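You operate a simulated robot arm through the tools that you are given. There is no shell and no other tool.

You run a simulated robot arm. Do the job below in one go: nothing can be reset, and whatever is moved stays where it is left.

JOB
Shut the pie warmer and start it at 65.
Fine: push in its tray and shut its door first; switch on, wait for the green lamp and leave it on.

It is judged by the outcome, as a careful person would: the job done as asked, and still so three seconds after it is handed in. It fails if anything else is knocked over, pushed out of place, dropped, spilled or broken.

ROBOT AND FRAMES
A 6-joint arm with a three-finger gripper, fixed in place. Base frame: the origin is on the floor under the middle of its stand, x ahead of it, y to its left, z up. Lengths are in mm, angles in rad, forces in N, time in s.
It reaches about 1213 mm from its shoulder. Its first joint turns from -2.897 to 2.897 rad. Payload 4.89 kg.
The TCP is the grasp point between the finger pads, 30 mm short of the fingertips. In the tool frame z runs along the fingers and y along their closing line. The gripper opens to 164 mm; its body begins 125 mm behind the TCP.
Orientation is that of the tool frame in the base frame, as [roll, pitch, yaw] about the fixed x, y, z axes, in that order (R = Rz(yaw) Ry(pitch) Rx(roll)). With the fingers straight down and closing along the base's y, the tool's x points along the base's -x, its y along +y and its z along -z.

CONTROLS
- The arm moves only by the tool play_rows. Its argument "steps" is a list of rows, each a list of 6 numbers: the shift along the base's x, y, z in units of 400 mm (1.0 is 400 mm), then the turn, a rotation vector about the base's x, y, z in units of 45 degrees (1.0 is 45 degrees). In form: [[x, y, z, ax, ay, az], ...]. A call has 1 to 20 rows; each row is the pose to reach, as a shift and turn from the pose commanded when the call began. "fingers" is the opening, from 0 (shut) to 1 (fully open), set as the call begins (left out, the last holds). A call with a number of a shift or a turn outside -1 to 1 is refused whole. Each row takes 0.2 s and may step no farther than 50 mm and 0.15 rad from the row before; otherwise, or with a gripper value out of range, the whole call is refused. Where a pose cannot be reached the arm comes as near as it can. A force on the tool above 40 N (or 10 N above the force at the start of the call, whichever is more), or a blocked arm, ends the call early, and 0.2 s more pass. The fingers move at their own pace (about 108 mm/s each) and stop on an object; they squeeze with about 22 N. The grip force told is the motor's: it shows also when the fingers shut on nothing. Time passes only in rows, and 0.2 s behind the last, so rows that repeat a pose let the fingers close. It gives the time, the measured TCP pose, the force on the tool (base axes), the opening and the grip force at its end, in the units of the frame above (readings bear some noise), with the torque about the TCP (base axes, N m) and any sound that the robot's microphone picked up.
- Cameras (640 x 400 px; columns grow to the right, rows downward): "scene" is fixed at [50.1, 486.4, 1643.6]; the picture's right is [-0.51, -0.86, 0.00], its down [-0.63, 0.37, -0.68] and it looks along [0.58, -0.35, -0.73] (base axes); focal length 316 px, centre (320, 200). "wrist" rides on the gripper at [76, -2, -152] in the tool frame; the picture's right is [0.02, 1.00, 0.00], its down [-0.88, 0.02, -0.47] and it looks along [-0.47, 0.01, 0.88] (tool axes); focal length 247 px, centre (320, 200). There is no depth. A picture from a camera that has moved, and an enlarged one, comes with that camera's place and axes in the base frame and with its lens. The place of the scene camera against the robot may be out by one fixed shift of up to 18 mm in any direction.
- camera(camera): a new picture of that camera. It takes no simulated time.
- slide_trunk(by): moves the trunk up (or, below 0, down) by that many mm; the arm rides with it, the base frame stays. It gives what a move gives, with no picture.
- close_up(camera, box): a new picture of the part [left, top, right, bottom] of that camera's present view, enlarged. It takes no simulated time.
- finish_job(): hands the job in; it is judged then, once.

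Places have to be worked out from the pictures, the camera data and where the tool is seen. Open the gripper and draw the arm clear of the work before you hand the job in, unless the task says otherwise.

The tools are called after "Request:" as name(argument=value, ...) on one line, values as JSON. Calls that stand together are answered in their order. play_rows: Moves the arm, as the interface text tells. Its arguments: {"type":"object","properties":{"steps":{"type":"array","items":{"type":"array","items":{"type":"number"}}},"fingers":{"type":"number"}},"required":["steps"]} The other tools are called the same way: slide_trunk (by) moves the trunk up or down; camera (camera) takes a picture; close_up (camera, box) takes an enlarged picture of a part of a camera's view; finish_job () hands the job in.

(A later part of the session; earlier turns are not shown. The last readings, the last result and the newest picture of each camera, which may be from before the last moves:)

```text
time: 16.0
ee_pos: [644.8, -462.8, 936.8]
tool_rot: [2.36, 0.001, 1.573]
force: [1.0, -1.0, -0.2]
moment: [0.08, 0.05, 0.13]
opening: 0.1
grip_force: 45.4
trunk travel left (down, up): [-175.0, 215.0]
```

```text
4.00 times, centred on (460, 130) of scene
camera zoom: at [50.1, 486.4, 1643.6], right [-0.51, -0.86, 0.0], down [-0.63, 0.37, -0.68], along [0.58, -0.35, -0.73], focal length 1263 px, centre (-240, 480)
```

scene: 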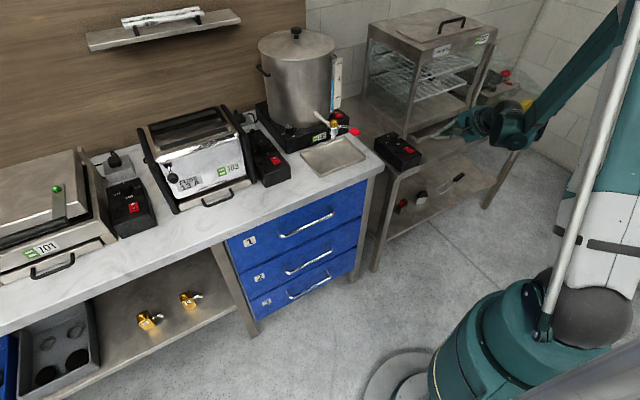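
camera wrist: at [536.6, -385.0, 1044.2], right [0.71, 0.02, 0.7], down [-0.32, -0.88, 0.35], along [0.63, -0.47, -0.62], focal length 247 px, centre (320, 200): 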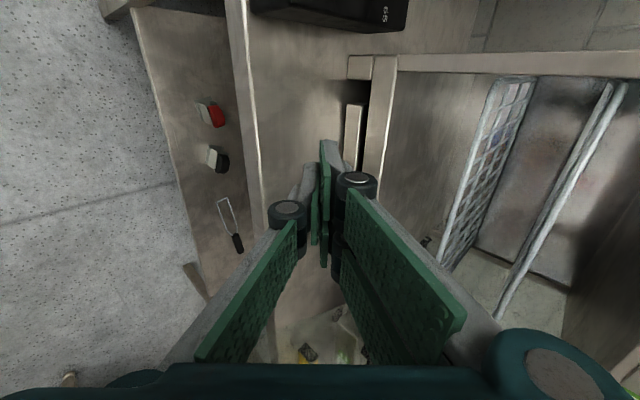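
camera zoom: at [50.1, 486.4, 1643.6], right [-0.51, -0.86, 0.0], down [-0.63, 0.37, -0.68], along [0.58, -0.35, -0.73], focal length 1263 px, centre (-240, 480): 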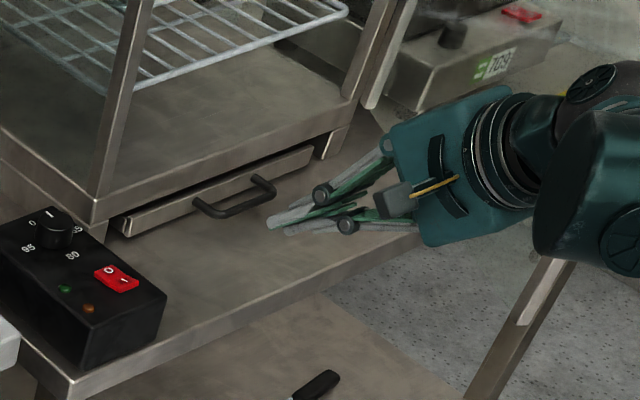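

The tray is home, flush under the cabinet. Now I raise the hand above the door height while rolling it back.

Request:
play_rows(steps=[[0, 0, 0.112, -0.101, 0, 0.101], [0, 0, 0.224, -0.202, 0, 0.202], [0, 0, 0.336, -0.303, 0, 0.303], [0, 0, 0.448, -0.404, 0, 0.404], [0, 0, 0.56, -0.505, 0, 0.505], [0, 0, 0.672, -0.606, 0, 0.606], [0, 0, 0.784, -0.7071, 0, 0.7071]], fingers=0)

Request:
play_rows(steps=[[-0.035, -0.02, 0.005, -0.118, 0, 0.118], [-0.07, -0.04, 0.01, -0.236, 0, 0.236], [-0.105, -0.06, 0.015, -0.354, 0, 0.354], [-0.14, -0.08, 0.02, -0.472, 0, 0.472], [-0.175, -0.1, 0.025, -0.59, 0, 0.59], [-0.21, -0.12, 0.03, -0.7071, 0, 0.7071]], fingers=0)

Request:
camera(camera="wrist")

Request:
camera(camera="scene")

```text
time: 17.6
ee_pos: [643.7, -463.7, 1254.0]
tool_rot: [2.53, 0.525, 2.191]
force: [1.4, -1.0, -0.3]
moment: [0.09, 0.05, 0.12]
opening: 0.0
grip_force: 44.7
trunk travel left (down, up): [-175.0, 215.0]
```

```text
time: 19.0
ee_pos: [559.2, -509.5, 1265.2]
tool_rot: [-3.135, 0.784, -3.137]
force: [1.2, 0.2, -0.7]
moment: [-0.01, 0.03, -0.01]
opening: 0.0
grip_force: 45.0
trunk travel left (down, up): [-175.0, 215.0]
```

```text
taken
camera wrist: at [398.0, -509.8, 1318.7], right [-0.01, 1.0, -0.02], down [0.29, 0.02, 0.96], along [0.96, 0.01, -0.29], focal length 247 px, centre (320, 200)
```

wrist: 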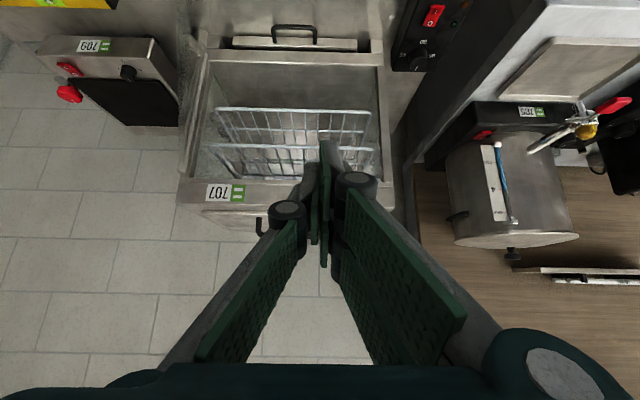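

```text
taken
```

scene: 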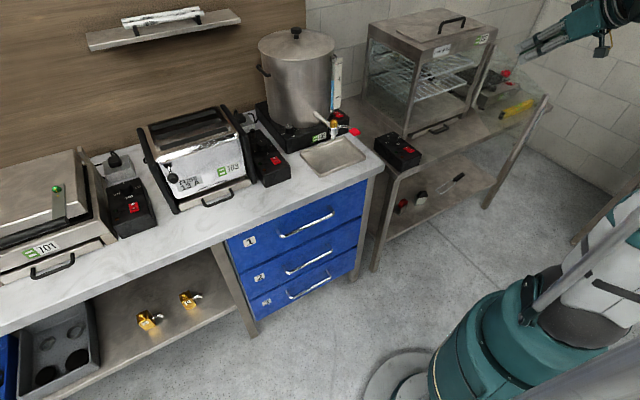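

Cabinet spans y -387..-767 with its roof at z≈1203. I now bring the tool upright and pass over the door's top to its outer side, near (454,-655), staying above the door.

Request:
play_rows(steps=[[-0.04, -0.05, 0, 0, 0.16, 0], [-0.085, -0.11, 0, 0, 0.33, 0], [-0.13, -0.175, 0, 0, 0.5, 0], [-0.17, -0.24, -0.01, 0, 0.67, 0], [-0.21, -0.3, -0.03, 0, 0.84, 0], [-0.255, -0.364, -0.06, 0, 1.0, 0], [-0.255, -0.364, -0.06, 0, 1.0, 0]], fingers=0)

Request:
camera(camera="wrist")

Request:
camera(camera="scene")

```text
time: 20.6
ee_pos: [458.2, -657.1, 1240.0]
tool_rot: [-3.138, -0.001, -3.141]
force: [1.9, -0.7, -0.6]
moment: [0.1, 0.11, 0.0]
opening: 0.0
grip_force: 45.3
trunk travel left (down, up): [-175.0, 215.0]
```

```text
taken
camera wrist: at [381.8, -657.0, 1392.3], right [-0.02, 1.0, 0.0], down [0.88, 0.02, 0.47], along [0.47, 0.01, -0.88], focal length 247 px, centre (320, 200)
```

wrist: 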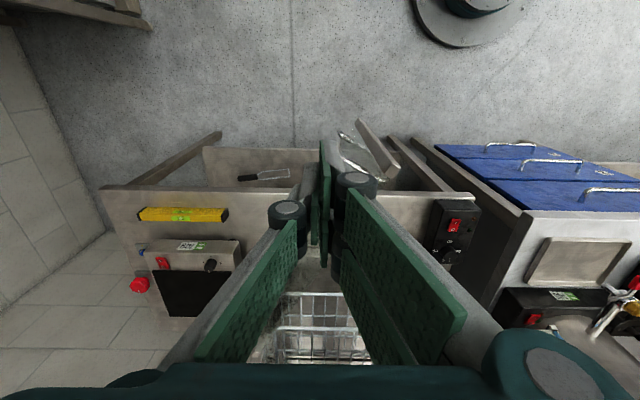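

```text
taken
```

scene: 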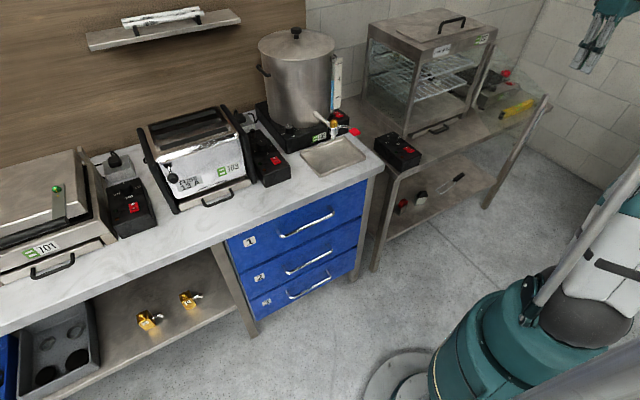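

I'm now on the outer side. I zoom in on the door bar and its handle to locate them against the fingers.

Request:
close_up(camera="wrist", box=[290, 100, 450, 200])

Request:
close_up(camera="scene", box=[480, 0, 640, 180])

```text
4.00 times, centred on (370, 150) of wrist
camera zoom: at [381.8, -657.0, 1392.3], right [-0.02, 1.0, 0.0], down [0.88, 0.02, 0.47], along [0.47, 0.01, -0.88], focal length 988 px, centre (120, 400)
```

zoom: 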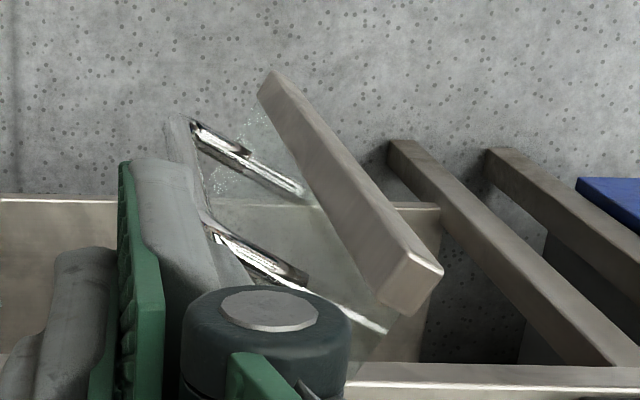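

```text
2.22 times, centred on (560, 90) of scene
camera zoom: at [50.1, 486.4, 1643.6], right [-0.51, -0.86, 0.0], down [-0.63, 0.37, -0.68], along [0.58, -0.35, -0.73], focal length 702 px, centre (-213, 444)
```

zoom: 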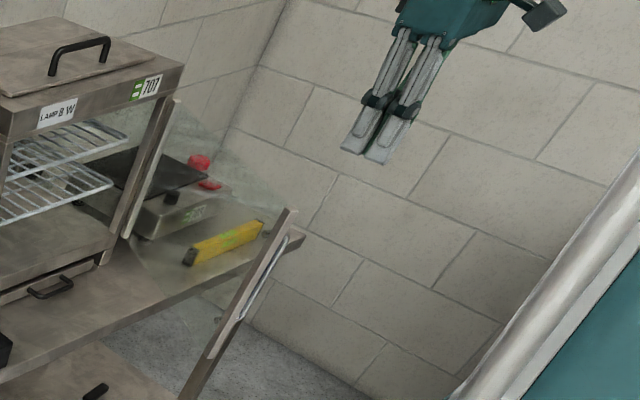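

The door bar is at (476,-577), z 875–1146, its handle bar at about (484,-622) up to about z 1075. I shift slightly outward and lower the fingertips to z≈1100, above the handle but below the bar's top.

Request:
play_rows(steps=[[-0.02, -0.03, 0, 0, 0, 0], [-0.02, -0.03, -0.09, 0, 0, 0], [-0.02, -0.03, -0.18, 0, 0, 0], [-0.02, -0.03, -0.275, 0, 0, 0], [-0.02, -0.03, -0.275, 0, 0, 0]], fingers=0)

Request:
camera(camera="wrist")

Request:
close_up(camera="scene", box=[480, 0, 640, 180])

```text
time: 21.8
ee_pos: [452.2, -667.2, 1129.2]
tool_rot: [-3.138, -0.002, -3.14]
force: [-0.3, -0.3, -0.3]
moment: [0.07, 0.06, -0.04]
opening: 0.1
grip_force: 45.2
trunk travel left (down, up): [-175.0, 215.0]
```

```text
taken
camera wrist: at [375.3, -667.5, 1282.0], right [-0.02, 1.0, 0.0], down [0.88, 0.02, 0.47], along [0.47, 0.01, -0.88], focal length 247 px, centre (320, 200)
```

wrist: 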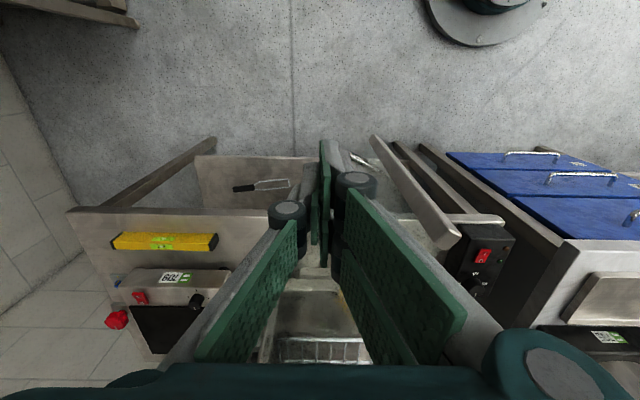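

```text
2.22 times, centred on (560, 90) of scene
camera zoom: at [50.1, 486.4, 1643.6], right [-0.51, -0.86, 0.0], down [-0.63, 0.37, -0.68], along [0.58, -0.35, -0.73], focal length 702 px, centre (-213, 444)
```

zoom: 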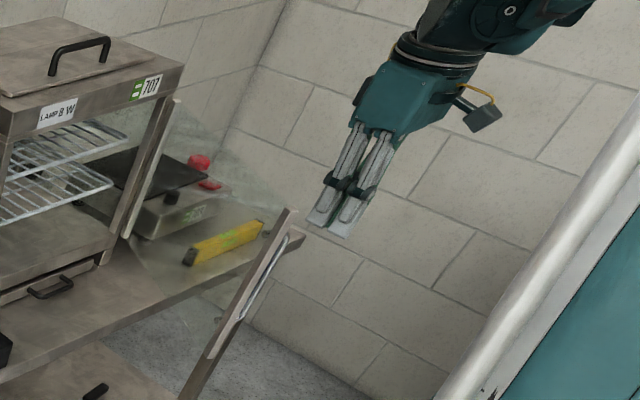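

The tips are beside the bar with clear air between. I begin pushing the door along its closing arc, first through about 9°.

Request:
play_rows(steps=[[0.015, 0.041, 0, 0, 0, 0], [0.03, 0.0825, 0, 0, 0, 0], [0.0455, 0.1238, 0, 0, 0, 0], [0.0658, 0.1685, 0, 0, 0, 0], [0.0885, 0.212, 0, 0, 0, 0], [0.1133, 0.2543, 0, 0, 0, 0]], fingers=0)

Request:
camera(camera="wrist")

Request:
close_up(camera="scene", box=[440, 0, 640, 180])

```text
time: 23.2
ee_pos: [493.3, -565.0, 1128.8]
tool_rot: [-3.139, -0.002, 3.141]
force: [-0.3, -0.5, 0.0]
moment: [0.07, -0.01, 0.0]
opening: 0.3
grip_force: 44.5
trunk travel left (down, up): [-175.0, 215.0]
```

```text
taken
camera wrist: at [417.8, -565.9, 1282.7], right [-0.02, 1.0, 0.0], down [0.88, 0.02, 0.47], along [0.47, 0.01, -0.88], focal length 247 px, centre (320, 200)
```

wrist: 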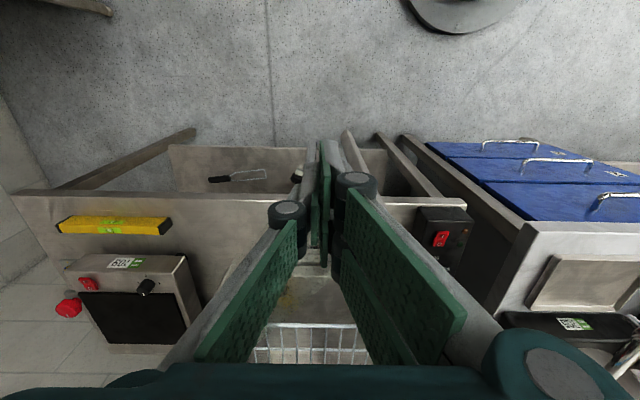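

```text
2.22 times, centred on (540, 90) of scene
camera zoom: at [50.1, 486.4, 1643.6], right [-0.51, -0.86, 0.0], down [-0.63, 0.37, -0.68], along [0.58, -0.35, -0.73], focal length 702 px, centre (-169, 444)
```

zoom: 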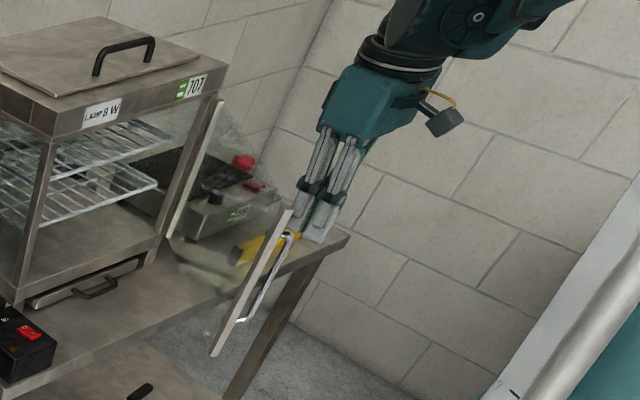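

The door follows the fingers with hardly any force. I continue along the arc.

Request:
play_rows(steps=[[0.027, 0.041, 0, 0, 0, 0], [0.0558, 0.0803, 0, 0, 0, 0], [0.0868, 0.1183, 0, 0, 0, 0], [0.12, 0.1545, 0, 0, 0, 0], [0.1548, 0.1888, 0, 0, 0, 0], [0.1913, 0.2213, 0, 0, 0, 0]], fingers=0)

Request:
camera(camera="wrist")

Request:
close_up(camera="scene", box=[400, 0, 600, 160])

```text
time: 24.6
ee_pos: [571.5, -476.2, 1130.0]
tool_rot: [-3.138, -0.002, -3.141]
force: [0.1, -0.5, 0.0]
moment: [0.06, -0.09, -0.01]
opening: 0.2
grip_force: 44.9
trunk travel left (down, up): [-175.0, 215.0]
```

```text
taken
camera wrist: at [495.7, -476.7, 1282.6], right [-0.02, 1.0, 0.0], down [0.88, 0.02, 0.47], along [0.47, 0.01, -0.88], focal length 247 px, centre (320, 200)
```

wrist: 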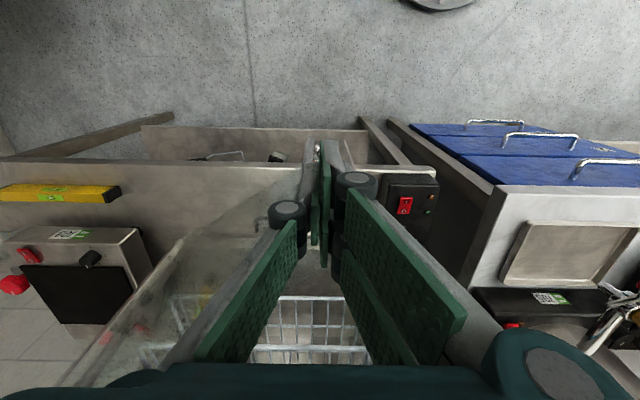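

```text
2.50 times, centred on (500, 80) of scene
camera zoom: at [50.1, 486.4, 1643.6], right [-0.51, -0.86, 0.0], down [-0.63, 0.37, -0.68], along [0.58, -0.35, -0.73], focal length 790 px, centre (-130, 500)
```

zoom: 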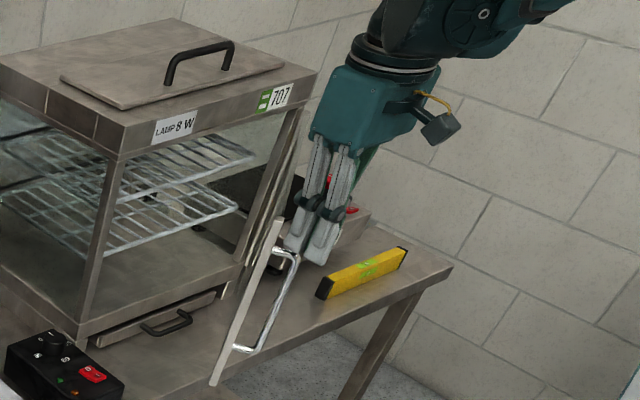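

The door is about halfway shut and the fingers sit above its handle. I continue to about 10° open.

Request:
play_rows(steps=[[0.0383, 0.0308, 0, 0, 0, 0], [0.078, 0.059, 0, 0, 0, 0], [0.1193, 0.0855, 0, 0, 0, 0], [0.1618, 0.1098, 0, 0, 0, 0], [0.2058, 0.1318, 0, 0, 0, 0], [0.2505, 0.1515, 0, 0, 0, 0], [0.2963, 0.1688, 0, 0, 0, 0], [0.343, 0.1835, 0, 0, 0, 0]], fingers=0)

Request:
camera(camera="wrist")

Request:
close_up(camera="scene", box=[360, 0, 560, 160])

```text
time: 26.4
ee_pos: [707.3, -401.2, 1129.3]
tool_rot: [-3.137, 0.0, 3.142]
force: [-0.4, 0.1, -0.4]
moment: [0.03, -0.12, 0.01]
opening: 0.0
grip_force: 44.9
trunk travel left (down, up): [-175.0, 215.0]
```

```text
taken
camera wrist: at [631.4, -402.6, 1282.4], right [-0.02, 1.0, 0.0], down [0.88, 0.02, 0.47], along [0.47, 0.01, -0.88], focal length 247 px, centre (320, 200)
```

wrist: 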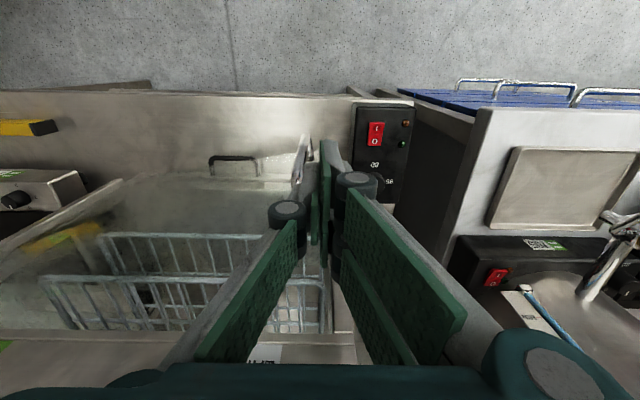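

```text
2.50 times, centred on (460, 80) of scene
camera zoom: at [50.1, 486.4, 1643.6], right [-0.51, -0.86, 0.0], down [-0.63, 0.37, -0.68], along [0.58, -0.35, -0.73], focal length 790 px, centre (-30, 500)
```

zoom: 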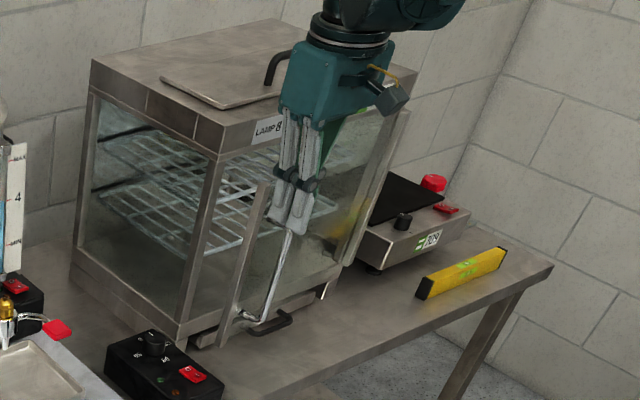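

The door is nearly shut. I continue in smaller steps toward closed.

Request:
play_rows(steps=[[0.024, 0.006, 0, 0, 0, 0], [0.048, 0.012, 0, 0, 0, 0], [0.072, 0.017, 0, 0, 0, 0], [0.095, 0.022, 0, 0, 0, 0], [0.115, 0.025, 0, 0, 0, 0]], fingers=0)

Request:
close_up(camera="wrist", box=[160, 80, 400, 230])

Request:
close_up(camera="scene", box=[360, 0, 560, 160])

```text
time: 27.6
ee_pos: [755.2, -393.1, 1129.2]
tool_rot: [-3.138, -0.001, -3.141]
force: [-1.2, 0.0, 0.8]
moment: [-0.01, -0.04, -0.01]
opening: 0.3
grip_force: 44.9
trunk travel left (down, up): [-175.0, 215.0]
```

```text
2.67 times, centred on (280, 155) of wrist
camera zoom: at [678.1, -393.3, 1283.1], right [-0.02, 1.0, 0.0], down [0.88, 0.02, 0.47], along [0.47, 0.01, -0.88], focal length 659 px, centre (427, 320)
```

zoom: 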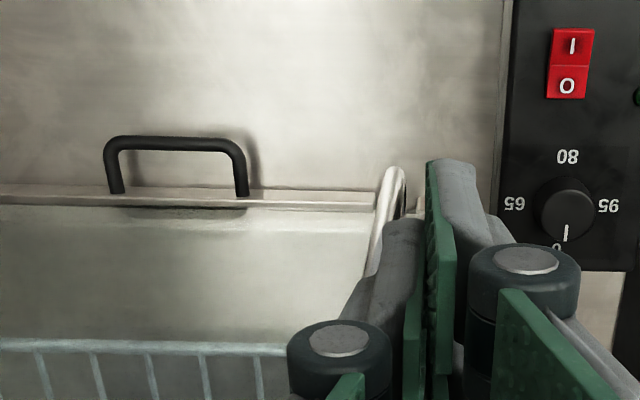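

```text
2.50 times, centred on (460, 80) of scene
camera zoom: at [50.1, 486.4, 1643.6], right [-0.51, -0.86, 0.0], down [-0.63, 0.37, -0.68], along [0.58, -0.35, -0.73], focal length 790 px, centre (-30, 500)
```

zoom: 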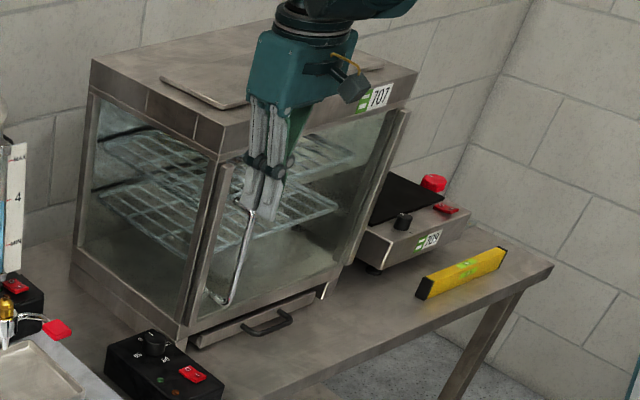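

The door is within a few degrees of closed. I press on in small steps until it stops.

Request:
play_rows(steps=[[0.0125, 0.002, 0, 0, 0, 0], [0.025, 0.003, 0, 0, 0, 0], [0.0375, 0.004, 0, 0, 0, 0], [0.05, 0.005, 0, 0, 0, 0], [0.0625, 0.005, 0, 0, 0, 0]], fingers=0)

Request:
close_up(camera="wrist", box=[160, 80, 400, 230])

Request:
close_up(camera="scene", box=[360, 0, 560, 160])

```text
time: 28.8
ee_pos: [780.6, -392.5, 1130.3]
tool_rot: [-3.139, -0.001, -3.139]
force: [0.1, -0.3, 0.6]
moment: [0.01, -0.03, 0.02]
opening: 0.1
grip_force: 45.0
trunk travel left (down, up): [-175.0, 215.0]
```

```text
2.67 times, centred on (280, 155) of wrist
camera zoom: at [703.3, -392.5, 1282.9], right [-0.02, 1.0, 0.0], down [0.88, 0.02, 0.47], along [0.47, 0.01, -0.88], focal length 659 px, centre (427, 320)
```

zoom: 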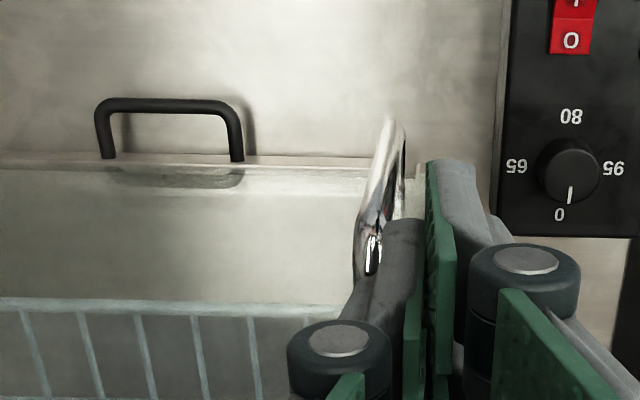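

```text
2.50 times, centred on (460, 80) of scene
camera zoom: at [50.1, 486.4, 1643.6], right [-0.51, -0.86, 0.0], down [-0.63, 0.37, -0.68], along [0.58, -0.35, -0.73], focal length 790 px, centre (-30, 500)
```

zoom: 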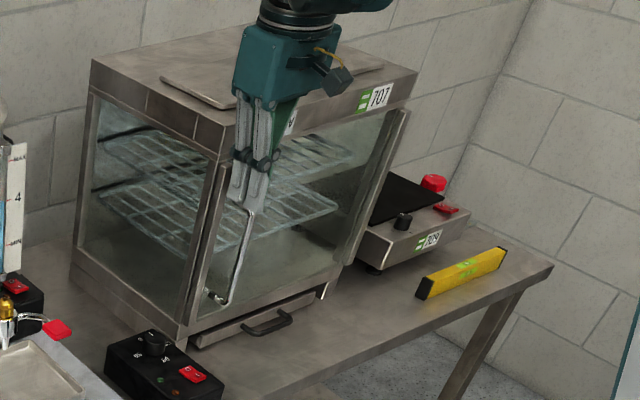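

Still no resistance; the bar is very near the left post. I continue.

Request:
play_rows(steps=[[0.0125, 0, 0, 0, 0, 0], [0.025, 0, 0, 0, 0, 0], [0.0375, 0, 0, 0, 0, 0], [0.05, 0, 0, 0, 0, 0]], fingers=0)

Request:
close_up(camera="wrist", box=[160, 80, 400, 230])

Request:
close_up(camera="scene", box=[380, 20, 500, 120])

```text
time: 29.6
ee_pos: [786.2, -392.6, 1130.4]
tool_rot: [-3.139, -0.007, 3.141]
force: [-13.8, 1.4, -0.3]
moment: [-0.03, -0.23, 0.08]
opening: 0.0
grip_force: 45.2
trunk travel left (down, up): [-175.0, 215.0]
stopped in row 3: the force on the tool passed its limit at 49 N (the readings are from after the stop); the commanded pose is now the measured one
```

```text
2.67 times, centred on (280, 155) of wrist
camera zoom: at [711.1, -392.8, 1283.5], right [-0.02, 1.0, 0.0], down [0.88, 0.02, 0.47], along [0.47, 0.01, -0.88], focal length 659 px, centre (427, 320)
```

zoom: 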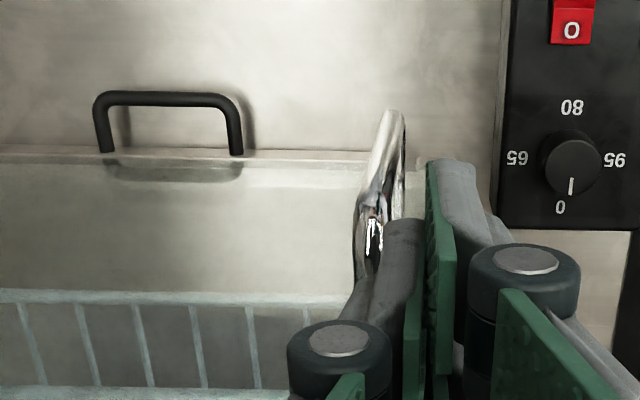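

```text
4.00 times, centred on (440, 70) of scene
camera zoom: at [50.1, 486.4, 1643.6], right [-0.51, -0.86, 0.0], down [-0.63, 0.37, -0.68], along [0.58, -0.35, -0.73], focal length 1263 px, centre (-160, 720)
```

zoom: 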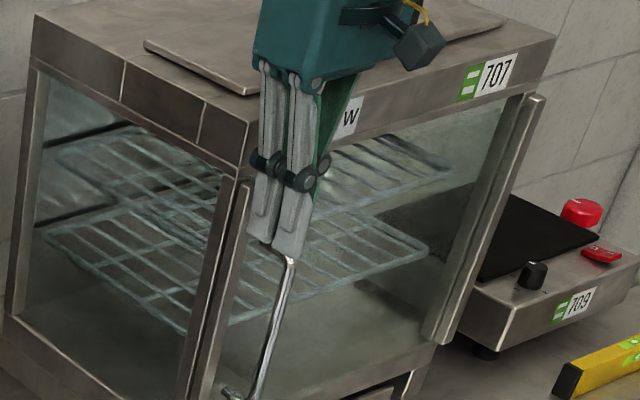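

The door came to its stop (49 N). I back off straight and look whether it stays shut.

Request:
play_rows(steps=[[-0.05, 0.01, 0, 0, 0, 0], [-0.14, 0.03, 0.01, 0, 0, 0], [-0.24, 0.06, 0.03, 0, 0, 0], [-0.34, 0.1, 0.06, 0, 0, 0], [-0.44, 0.16, 0.1, 0, 0, 0], [-0.5, 0.24, 0.15, 0, 0, 0]], fingers=0)

Request:
camera(camera="wrist")

Request:
close_up(camera="scene", box=[350, 10, 510, 170])

```text
time: 30.9
ee_pos: [585.8, -299.9, 1187.6]
tool_rot: [-3.139, -0.007, -3.141]
force: [2.0, -1.1, -0.7]
moment: [0.25, 0.26, -0.01]
opening: 0.0
grip_force: 45.3
trunk travel left (down, up): [-175.0, 215.0]
```

```text
taken
camera wrist: at [511.1, -300.5, 1341.9], right [-0.02, 1.0, 0.0], down [0.88, 0.02, 0.47], along [0.47, 0.01, -0.88], focal length 247 px, centre (320, 200)
```

wrist: 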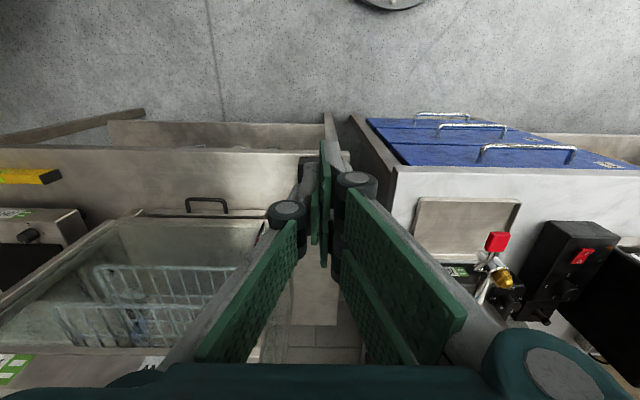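

```text
2.50 times, centred on (430, 90) of scene
camera zoom: at [50.1, 486.4, 1643.6], right [-0.51, -0.86, 0.0], down [-0.63, 0.37, -0.68], along [0.58, -0.35, -0.73], focal length 790 px, centre (45, 475)
```

zoom: 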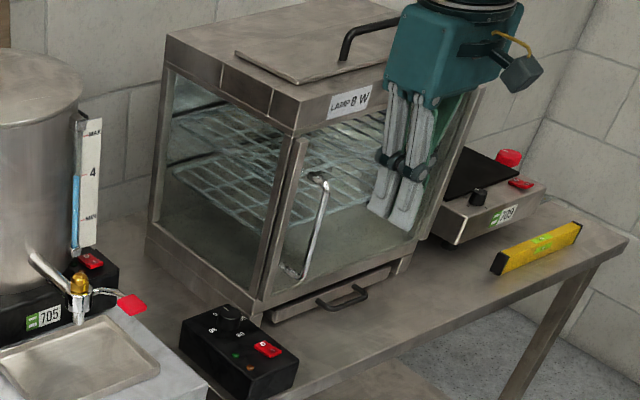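

The door seems to stay shut. I zoom in to check that it lies flush.

Request:
close_up(camera="scene", box=[445, 55, 509, 145])

Request:
close_up(camera="scene", box=[445, 55, 485, 80])

Request:
close_up(camera="scene", box=[440, 100, 504, 140])

Request:
close_up(camera="wrist", box=[60, 180, 300, 330])

```text
4.44 times, centred on (477, 100) of scene
camera zoom: at [50.1, 486.4, 1643.6], right [-0.51, -0.86, 0.0], down [-0.63, 0.37, -0.68], along [0.58, -0.35, -0.73], focal length 1404 px, centre (-378, 644)
```

zoom: 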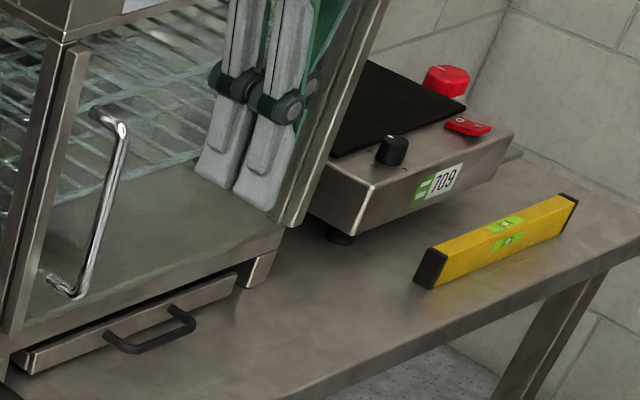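

```text
16.00 times, centred on (465, 68) of scene
camera zoom: at [50.1, 486.4, 1643.6], right [-0.51, -0.86, 0.0], down [-0.63, 0.37, -0.68], along [0.58, -0.35, -0.73], focal length 5054 px, centre (-2000, 2320)
```

zoom: 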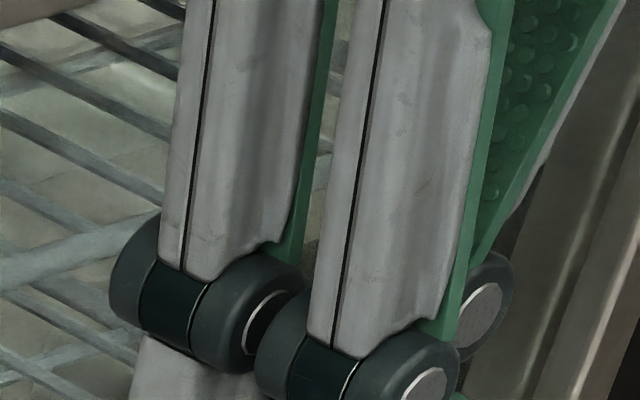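

```text
10.00 times, centred on (472, 120) of scene
camera zoom: at [50.1, 486.4, 1643.6], right [-0.51, -0.86, 0.0], down [-0.63, 0.37, -0.68], along [0.58, -0.35, -0.73], focal length 3159 px, centre (-1200, 1000)
```

zoom: 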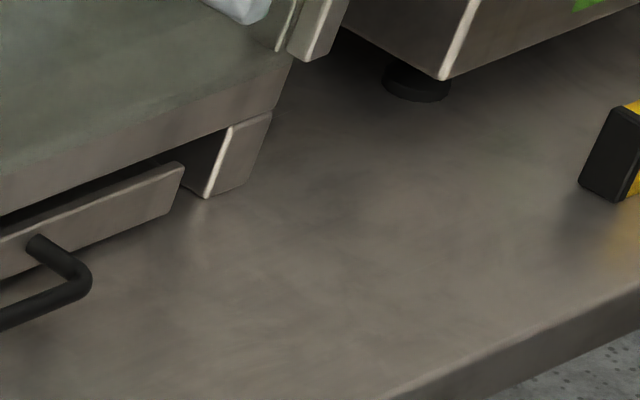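

```text
2.67 times, centred on (180, 255) of wrist
camera zoom: at [511.1, -300.5, 1341.9], right [-0.02, 1.0, 0.0], down [0.88, 0.02, 0.47], along [0.47, 0.01, -0.88], focal length 659 px, centre (693, 53)
```

zoom: 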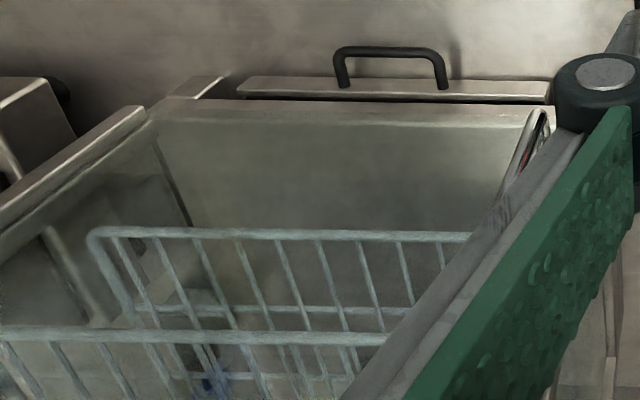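

The door and tray are both flush. Next is the dial at about (817,-302), knob top z≈877; the cabinet side is at y≈-387, so I check how much room the wrist needs by looking at the whole arm.

Request:
camera(camera="scene")

Request:
close_up(camera="scene", box=[400, 0, 640, 150])

```text
taken
```

scene: 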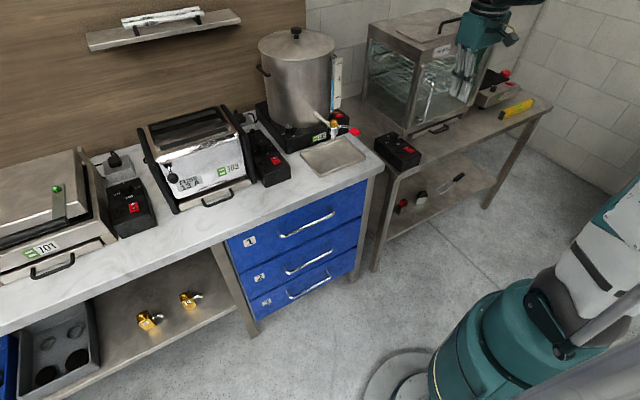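

```text
2.67 times, centred on (520, 75) of scene
camera zoom: at [50.1, 486.4, 1643.6], right [-0.51, -0.86, 0.0], down [-0.63, 0.37, -0.68], along [0.58, -0.35, -0.73], focal length 842 px, centre (-213, 533)
```

zoom: 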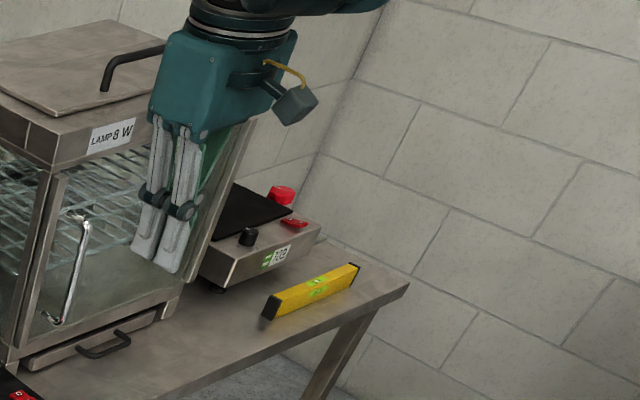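

I lower the hand vertically in free space in front of the control box (x≈640) with fingers partly open, to see the knob from close and judge the wrist's extent from the scene camera.

Request:
play_rows(steps=[[0.027, 0, -0.11, 0, 0, 0], [0.054, 0, -0.22, 0, 0, 0], [0.081, 0, -0.33, 0, 0, 0], [0.108, 0, -0.44, 0, 0, 0], [0.135, 0, -0.55, 0, 0, 0], [0.135, 0, -0.57, 0, 0, 0]], fingers=0.42)

Request:
camera(camera="wrist")

Request:
camera(camera="scene")

Request:
close_up(camera="scene", box=[340, 0, 580, 180])

```text
time: 32.4
ee_pos: [643.6, -295.3, 960.5]
tool_rot: [-3.14, -0.004, -3.142]
force: [0.7, -0.5, -0.3]
moment: [-0.01, 0.02, -0.01]
opening: 68.9
grip_force: 0.1
trunk travel left (down, up): [-175.0, 215.0]
```

```text
taken
camera wrist: at [568.2, -295.5, 1113.2], right [-0.02, 1.0, 0.0], down [0.88, 0.02, 0.47], along [0.47, 0.01, -0.88], focal length 247 px, centre (320, 200)
```

wrist: 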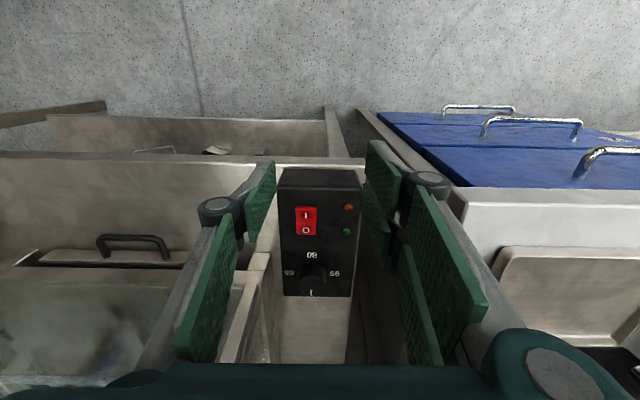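

```text
taken
```

scene: 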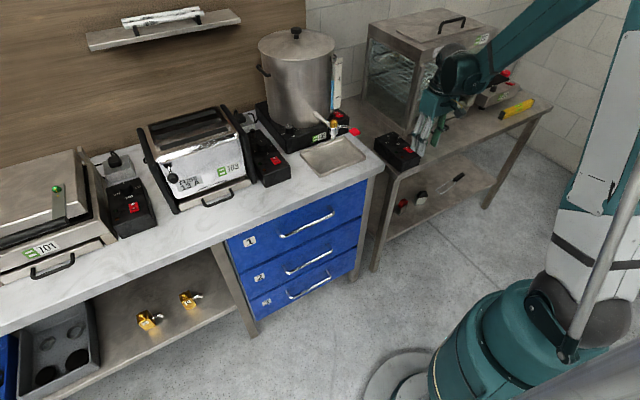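

```text
2.22 times, centred on (460, 90) of scene
camera zoom: at [50.1, 486.4, 1643.6], right [-0.51, -0.86, 0.0], down [-0.63, 0.37, -0.68], along [0.58, -0.35, -0.73], focal length 702 px, centre (9, 444)
```

zoom: 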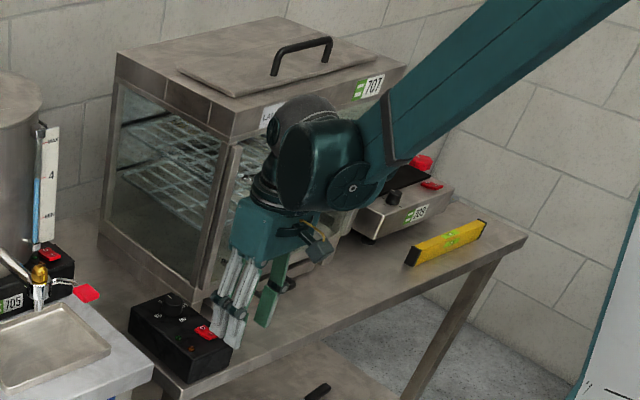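

The wrist's bulky joint sits about 110 mm to the -y side, so over the knob a vertical hand would come within millimetres of the cabinet front; I will lean the hand about 12° back toward the robot. First I measure the knob and box closely from here.

Request:
close_up(camera="wrist", box=[265, 160, 377, 305])

Request:
close_up(camera="wrist", box=[276, 240, 356, 305])

Request:
close_up(camera="scene", box=[370, 125, 434, 165])

```text
2.76 times, centred on (321, 232) of wrist
camera zoom: at [568.2, -295.5, 1113.2], right [-0.02, 1.0, 0.0], down [0.88, 0.02, 0.47], along [0.47, 0.01, -0.88], focal length 681 px, centre (317, 110)
```

zoom: 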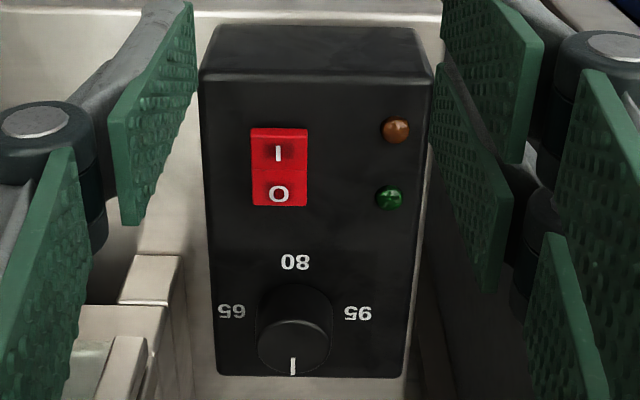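

```text
6.15 times, centred on (316, 272) of wrist
camera zoom: at [568.2, -295.5, 1113.2], right [-0.02, 1.0, 0.0], down [0.88, 0.02, 0.47], along [0.47, 0.01, -0.88], focal length 1520 px, centre (345, -246)
```

zoom: 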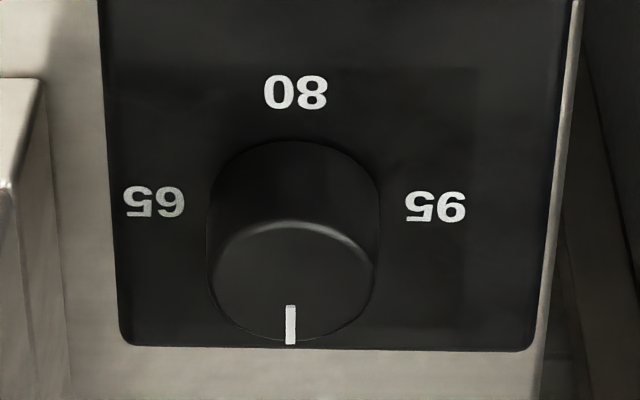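

```text
10.00 times, centred on (402, 145) of scene
camera zoom: at [50.1, 486.4, 1643.6], right [-0.51, -0.86, 0.0], down [-0.63, 0.37, -0.68], along [0.58, -0.35, -0.73], focal length 3159 px, centre (-500, 750)
```

zoom: 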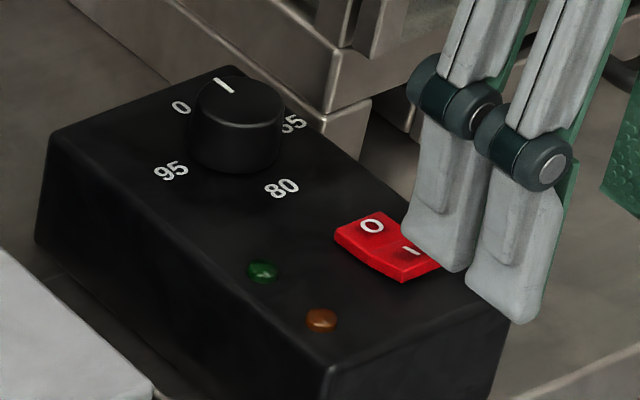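

From these views the knob centre is about (819.5,-301), knob top z≈880, box top z≈857–860, diameter about 35 mm. I hover above it with the hand leaned 10° back/left (away from cabinet and door bar), closing line turned to azimuth 65° so no finger points at the door bar, opening ~52 mm.

Request:
play_rows(steps=[[0.086, -0.0013, -0.0, -0.0207, -0.0397, -0.1108], [0.172, -0.0026, -0.0, -0.0414, -0.0795, -0.2217], [0.258, -0.0039, -0.01, -0.0621, -0.1192, -0.3325], [0.344, -0.0052, -0.03, -0.0828, -0.159, -0.4434], [0.4295, -0.0065, -0.051, -0.1035, -0.1987, -0.5542], [0.4295, -0.0065, -0.051, -0.1035, -0.1987, -0.5542]], fingers=0.32)

Request:
camera(camera="wrist")

Request:
close_up(camera="scene", box=[340, 0, 580, 180])

Request:
close_up(camera="scene", box=[370, 90, 466, 165])

```text
time: 33.8
ee_pos: [815.1, -296.7, 941.4]
tool_rot: [-3.094, 0.162, 2.71]
force: [0.9, 0.1, -0.7]
moment: [0.02, 0.0, -0.02]
opening: 52.4
grip_force: 0.1
trunk travel left (down, up): [-175.0, 215.0]
```

```text
taken
camera wrist: at [727.4, -249.9, 1079.4], right [0.41, 0.91, -0.05], down [0.74, -0.3, 0.61], along [0.54, -0.29, -0.79], focal length 247 px, centre (320, 200)
```

wrist: 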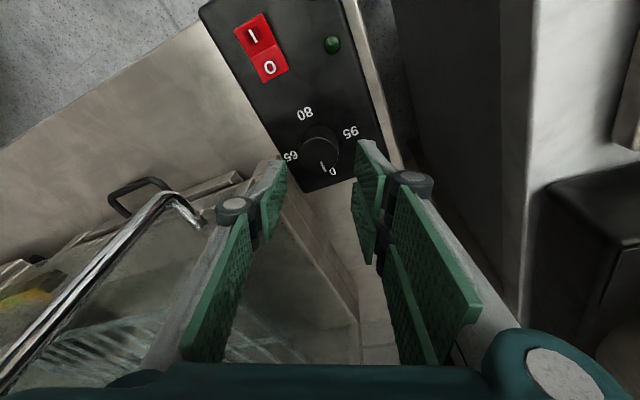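

```text
2.22 times, centred on (460, 90) of scene
camera zoom: at [50.1, 486.4, 1643.6], right [-0.51, -0.86, 0.0], down [-0.63, 0.37, -0.68], along [0.58, -0.35, -0.73], focal length 702 px, centre (9, 444)
```

zoom: 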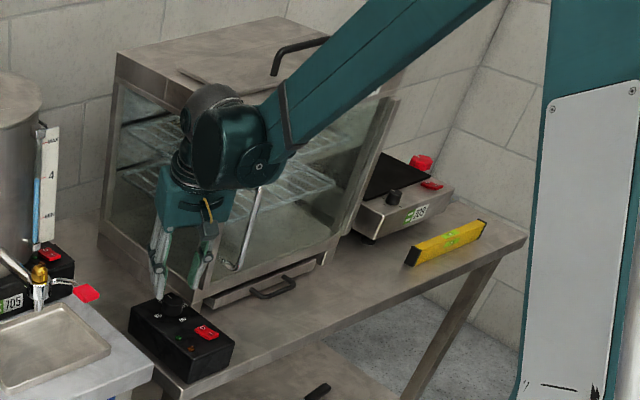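

```text
5.33 times, centred on (418, 128) of scene
camera zoom: at [50.1, 486.4, 1643.6], right [-0.51, -0.86, 0.0], down [-0.63, 0.37, -0.68], along [0.58, -0.35, -0.73], focal length 1685 px, centre (-203, 587)
```

zoom: 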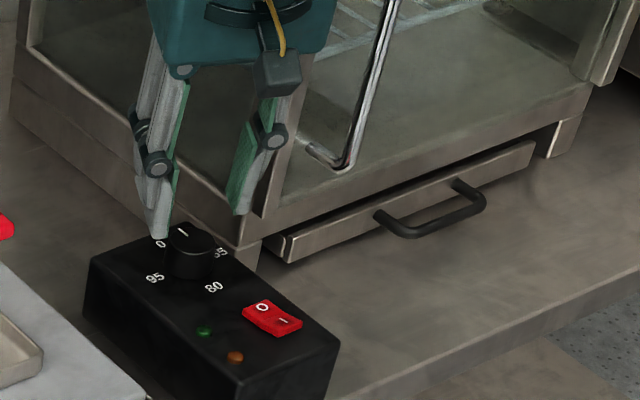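

The fingers hover around the knob. I zoom the wrist view to check centring before going down.

Request:
close_up(camera="wrist", box=[256, 90, 384, 190])

```text
4.00 times, centred on (320, 140) of wrist
camera zoom: at [727.4, -249.9, 1079.4], right [0.41, 0.91, -0.05], down [0.74, -0.3, 0.61], along [0.54, -0.29, -0.79], focal length 988 px, centre (320, 440)
```

zoom: 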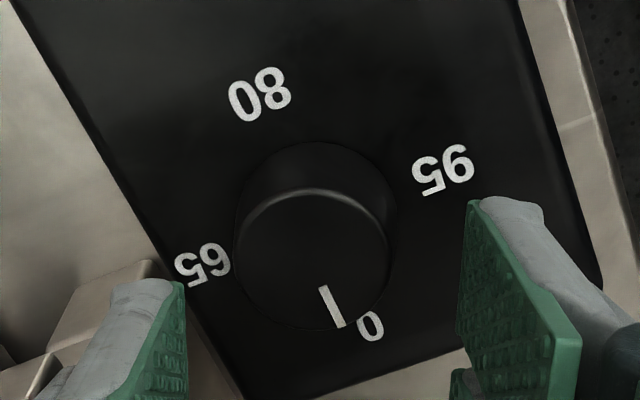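

The knob centre comes out at about (816.7,-302), 3 mm off my tool axis, so I correct by (-3,-2) mm and lower the fingertips around the knob to z≈868.

Request:
play_rows(steps=[[-0.0075, -0.005, 0, 0, 0, 0], [-0.0075, -0.005, -0.035, 0, 0, 0], [-0.0075, -0.005, -0.07, 0, 0, 0], [-0.0075, -0.005, -0.092, 0, 0, 0], [-0.0075, -0.005, -0.109, 0, 0, 0], [-0.0075, -0.005, -0.109, 0, 0, 0]], fingers=0.32)

Request:
close_up(camera="wrist", box=[240, 90, 400, 190])

Request:
close_up(camera="scene", box=[370, 100, 450, 160])

```text
time: 35.1
ee_pos: [811.3, -301.4, 896.9]
tool_rot: [-3.095, 0.161, 2.709]
force: [0.7, 0.3, -0.7]
moment: [0.03, 0.01, 0.01]
opening: 52.3
grip_force: 0.1
trunk travel left (down, up): [-175.0, 215.0]
```

```text
4.00 times, centred on (320, 140) of wrist
camera zoom: at [722.3, -253.2, 1035.5], right [0.41, 0.91, -0.05], down [0.74, -0.29, 0.61], along [0.54, -0.28, -0.79], focal length 988 px, centre (320, 440)
```

zoom: 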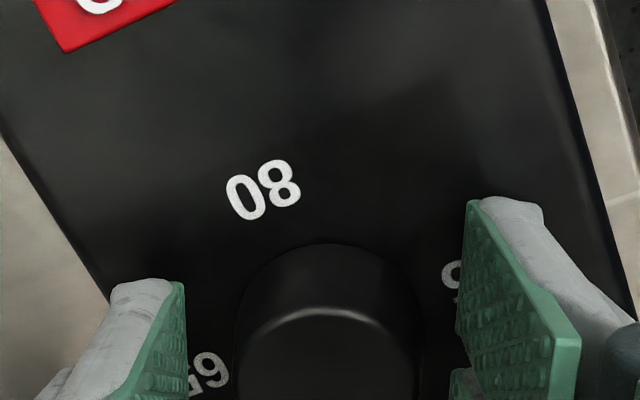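

```text
6.67 times, centred on (410, 130) of scene
camera zoom: at [50.1, 486.4, 1643.6], right [-0.51, -0.86, 0.0], down [-0.63, 0.37, -0.68], along [0.58, -0.35, -0.73], focal length 2106 px, centre (-280, 667)
```

zoom: 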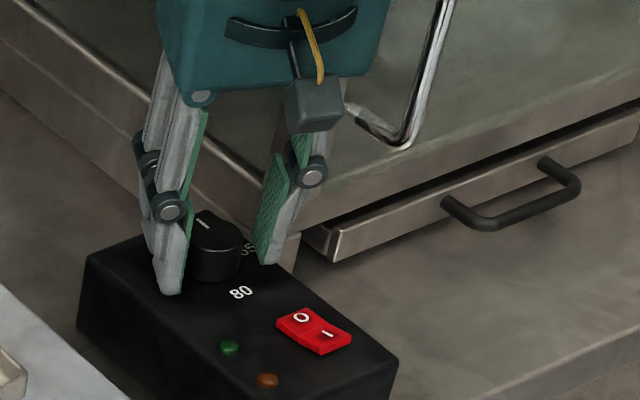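

The fingers straddle the knob, well centred. I close them on it.

Request:
play_rows(steps=[[0, 0, 0, 0, 0, 0], [0, 0, 0, 0, 0, 0], [0, 0, 0, 0, 0, 0]], fingers=0)

Request:
close_up(camera="wrist", box=[240, 90, 400, 190])

Request:
close_up(camera="scene", box=[370, 100, 450, 160])

```text
time: 36.0
ee_pos: [811.1, -299.3, 897.2]
tool_rot: [-3.095, 0.163, 2.709]
force: [8.3, 16.9, -0.8]
moment: [0.61, -0.42, 0.05]
opening: 35.9
grip_force: 44.9
trunk travel left (down, up): [-175.0, 215.0]
```

```text
4.00 times, centred on (320, 140) of wrist
camera zoom: at [722.8, -252.0, 1035.5], right [0.41, 0.91, -0.05], down [0.74, -0.29, 0.61], along [0.54, -0.28, -0.79], focal length 988 px, centre (320, 440)
```

zoom: 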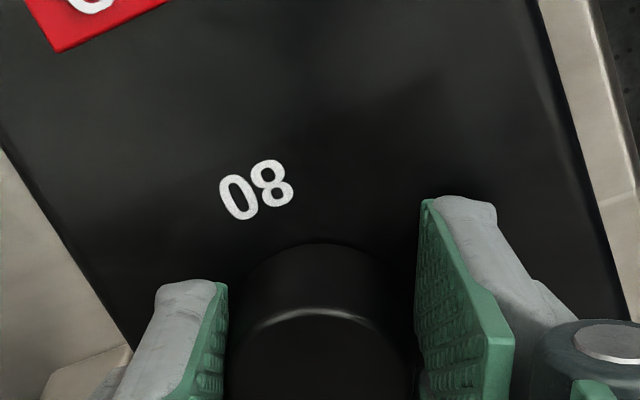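

```text
6.67 times, centred on (410, 130) of scene
camera zoom: at [50.1, 486.4, 1643.6], right [-0.51, -0.86, 0.0], down [-0.63, 0.37, -0.68], along [0.58, -0.35, -0.73], focal length 2106 px, centre (-280, 667)
```

zoom: 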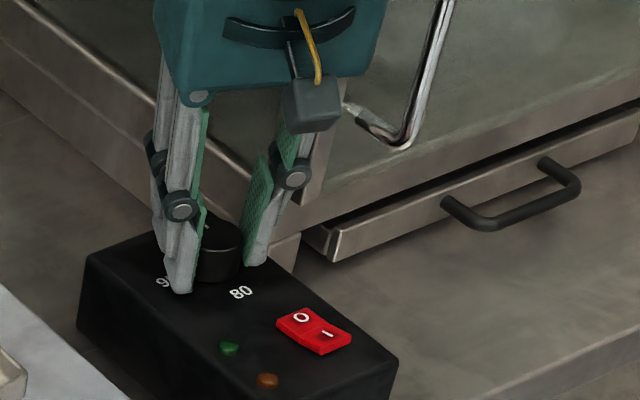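

The knob is gripped at 35.9 mm, with a 19 N side load from being slightly off-centre. I ease the hand about 2 mm along the closing line to relieve it.

Request:
play_rows(steps=[[0.0011, 0.0023, 0, 0, 0, 0], [0.0021, 0.0045, 0, 0, 0, 0], [0.0021, 0.0045, 0, 0, 0, 0]], fingers=0)

```text
time: 36.8
ee_pos: [810.2, -299.0, 896.4]
tool_rot: [-3.093, 0.163, 2.709]
force: [-6.3, 9.0, -11.7]
moment: [0.13, 0.1, 0.04]
opening: 35.9
grip_force: 44.8
trunk travel left (down, up): [-175.0, 215.0]
```

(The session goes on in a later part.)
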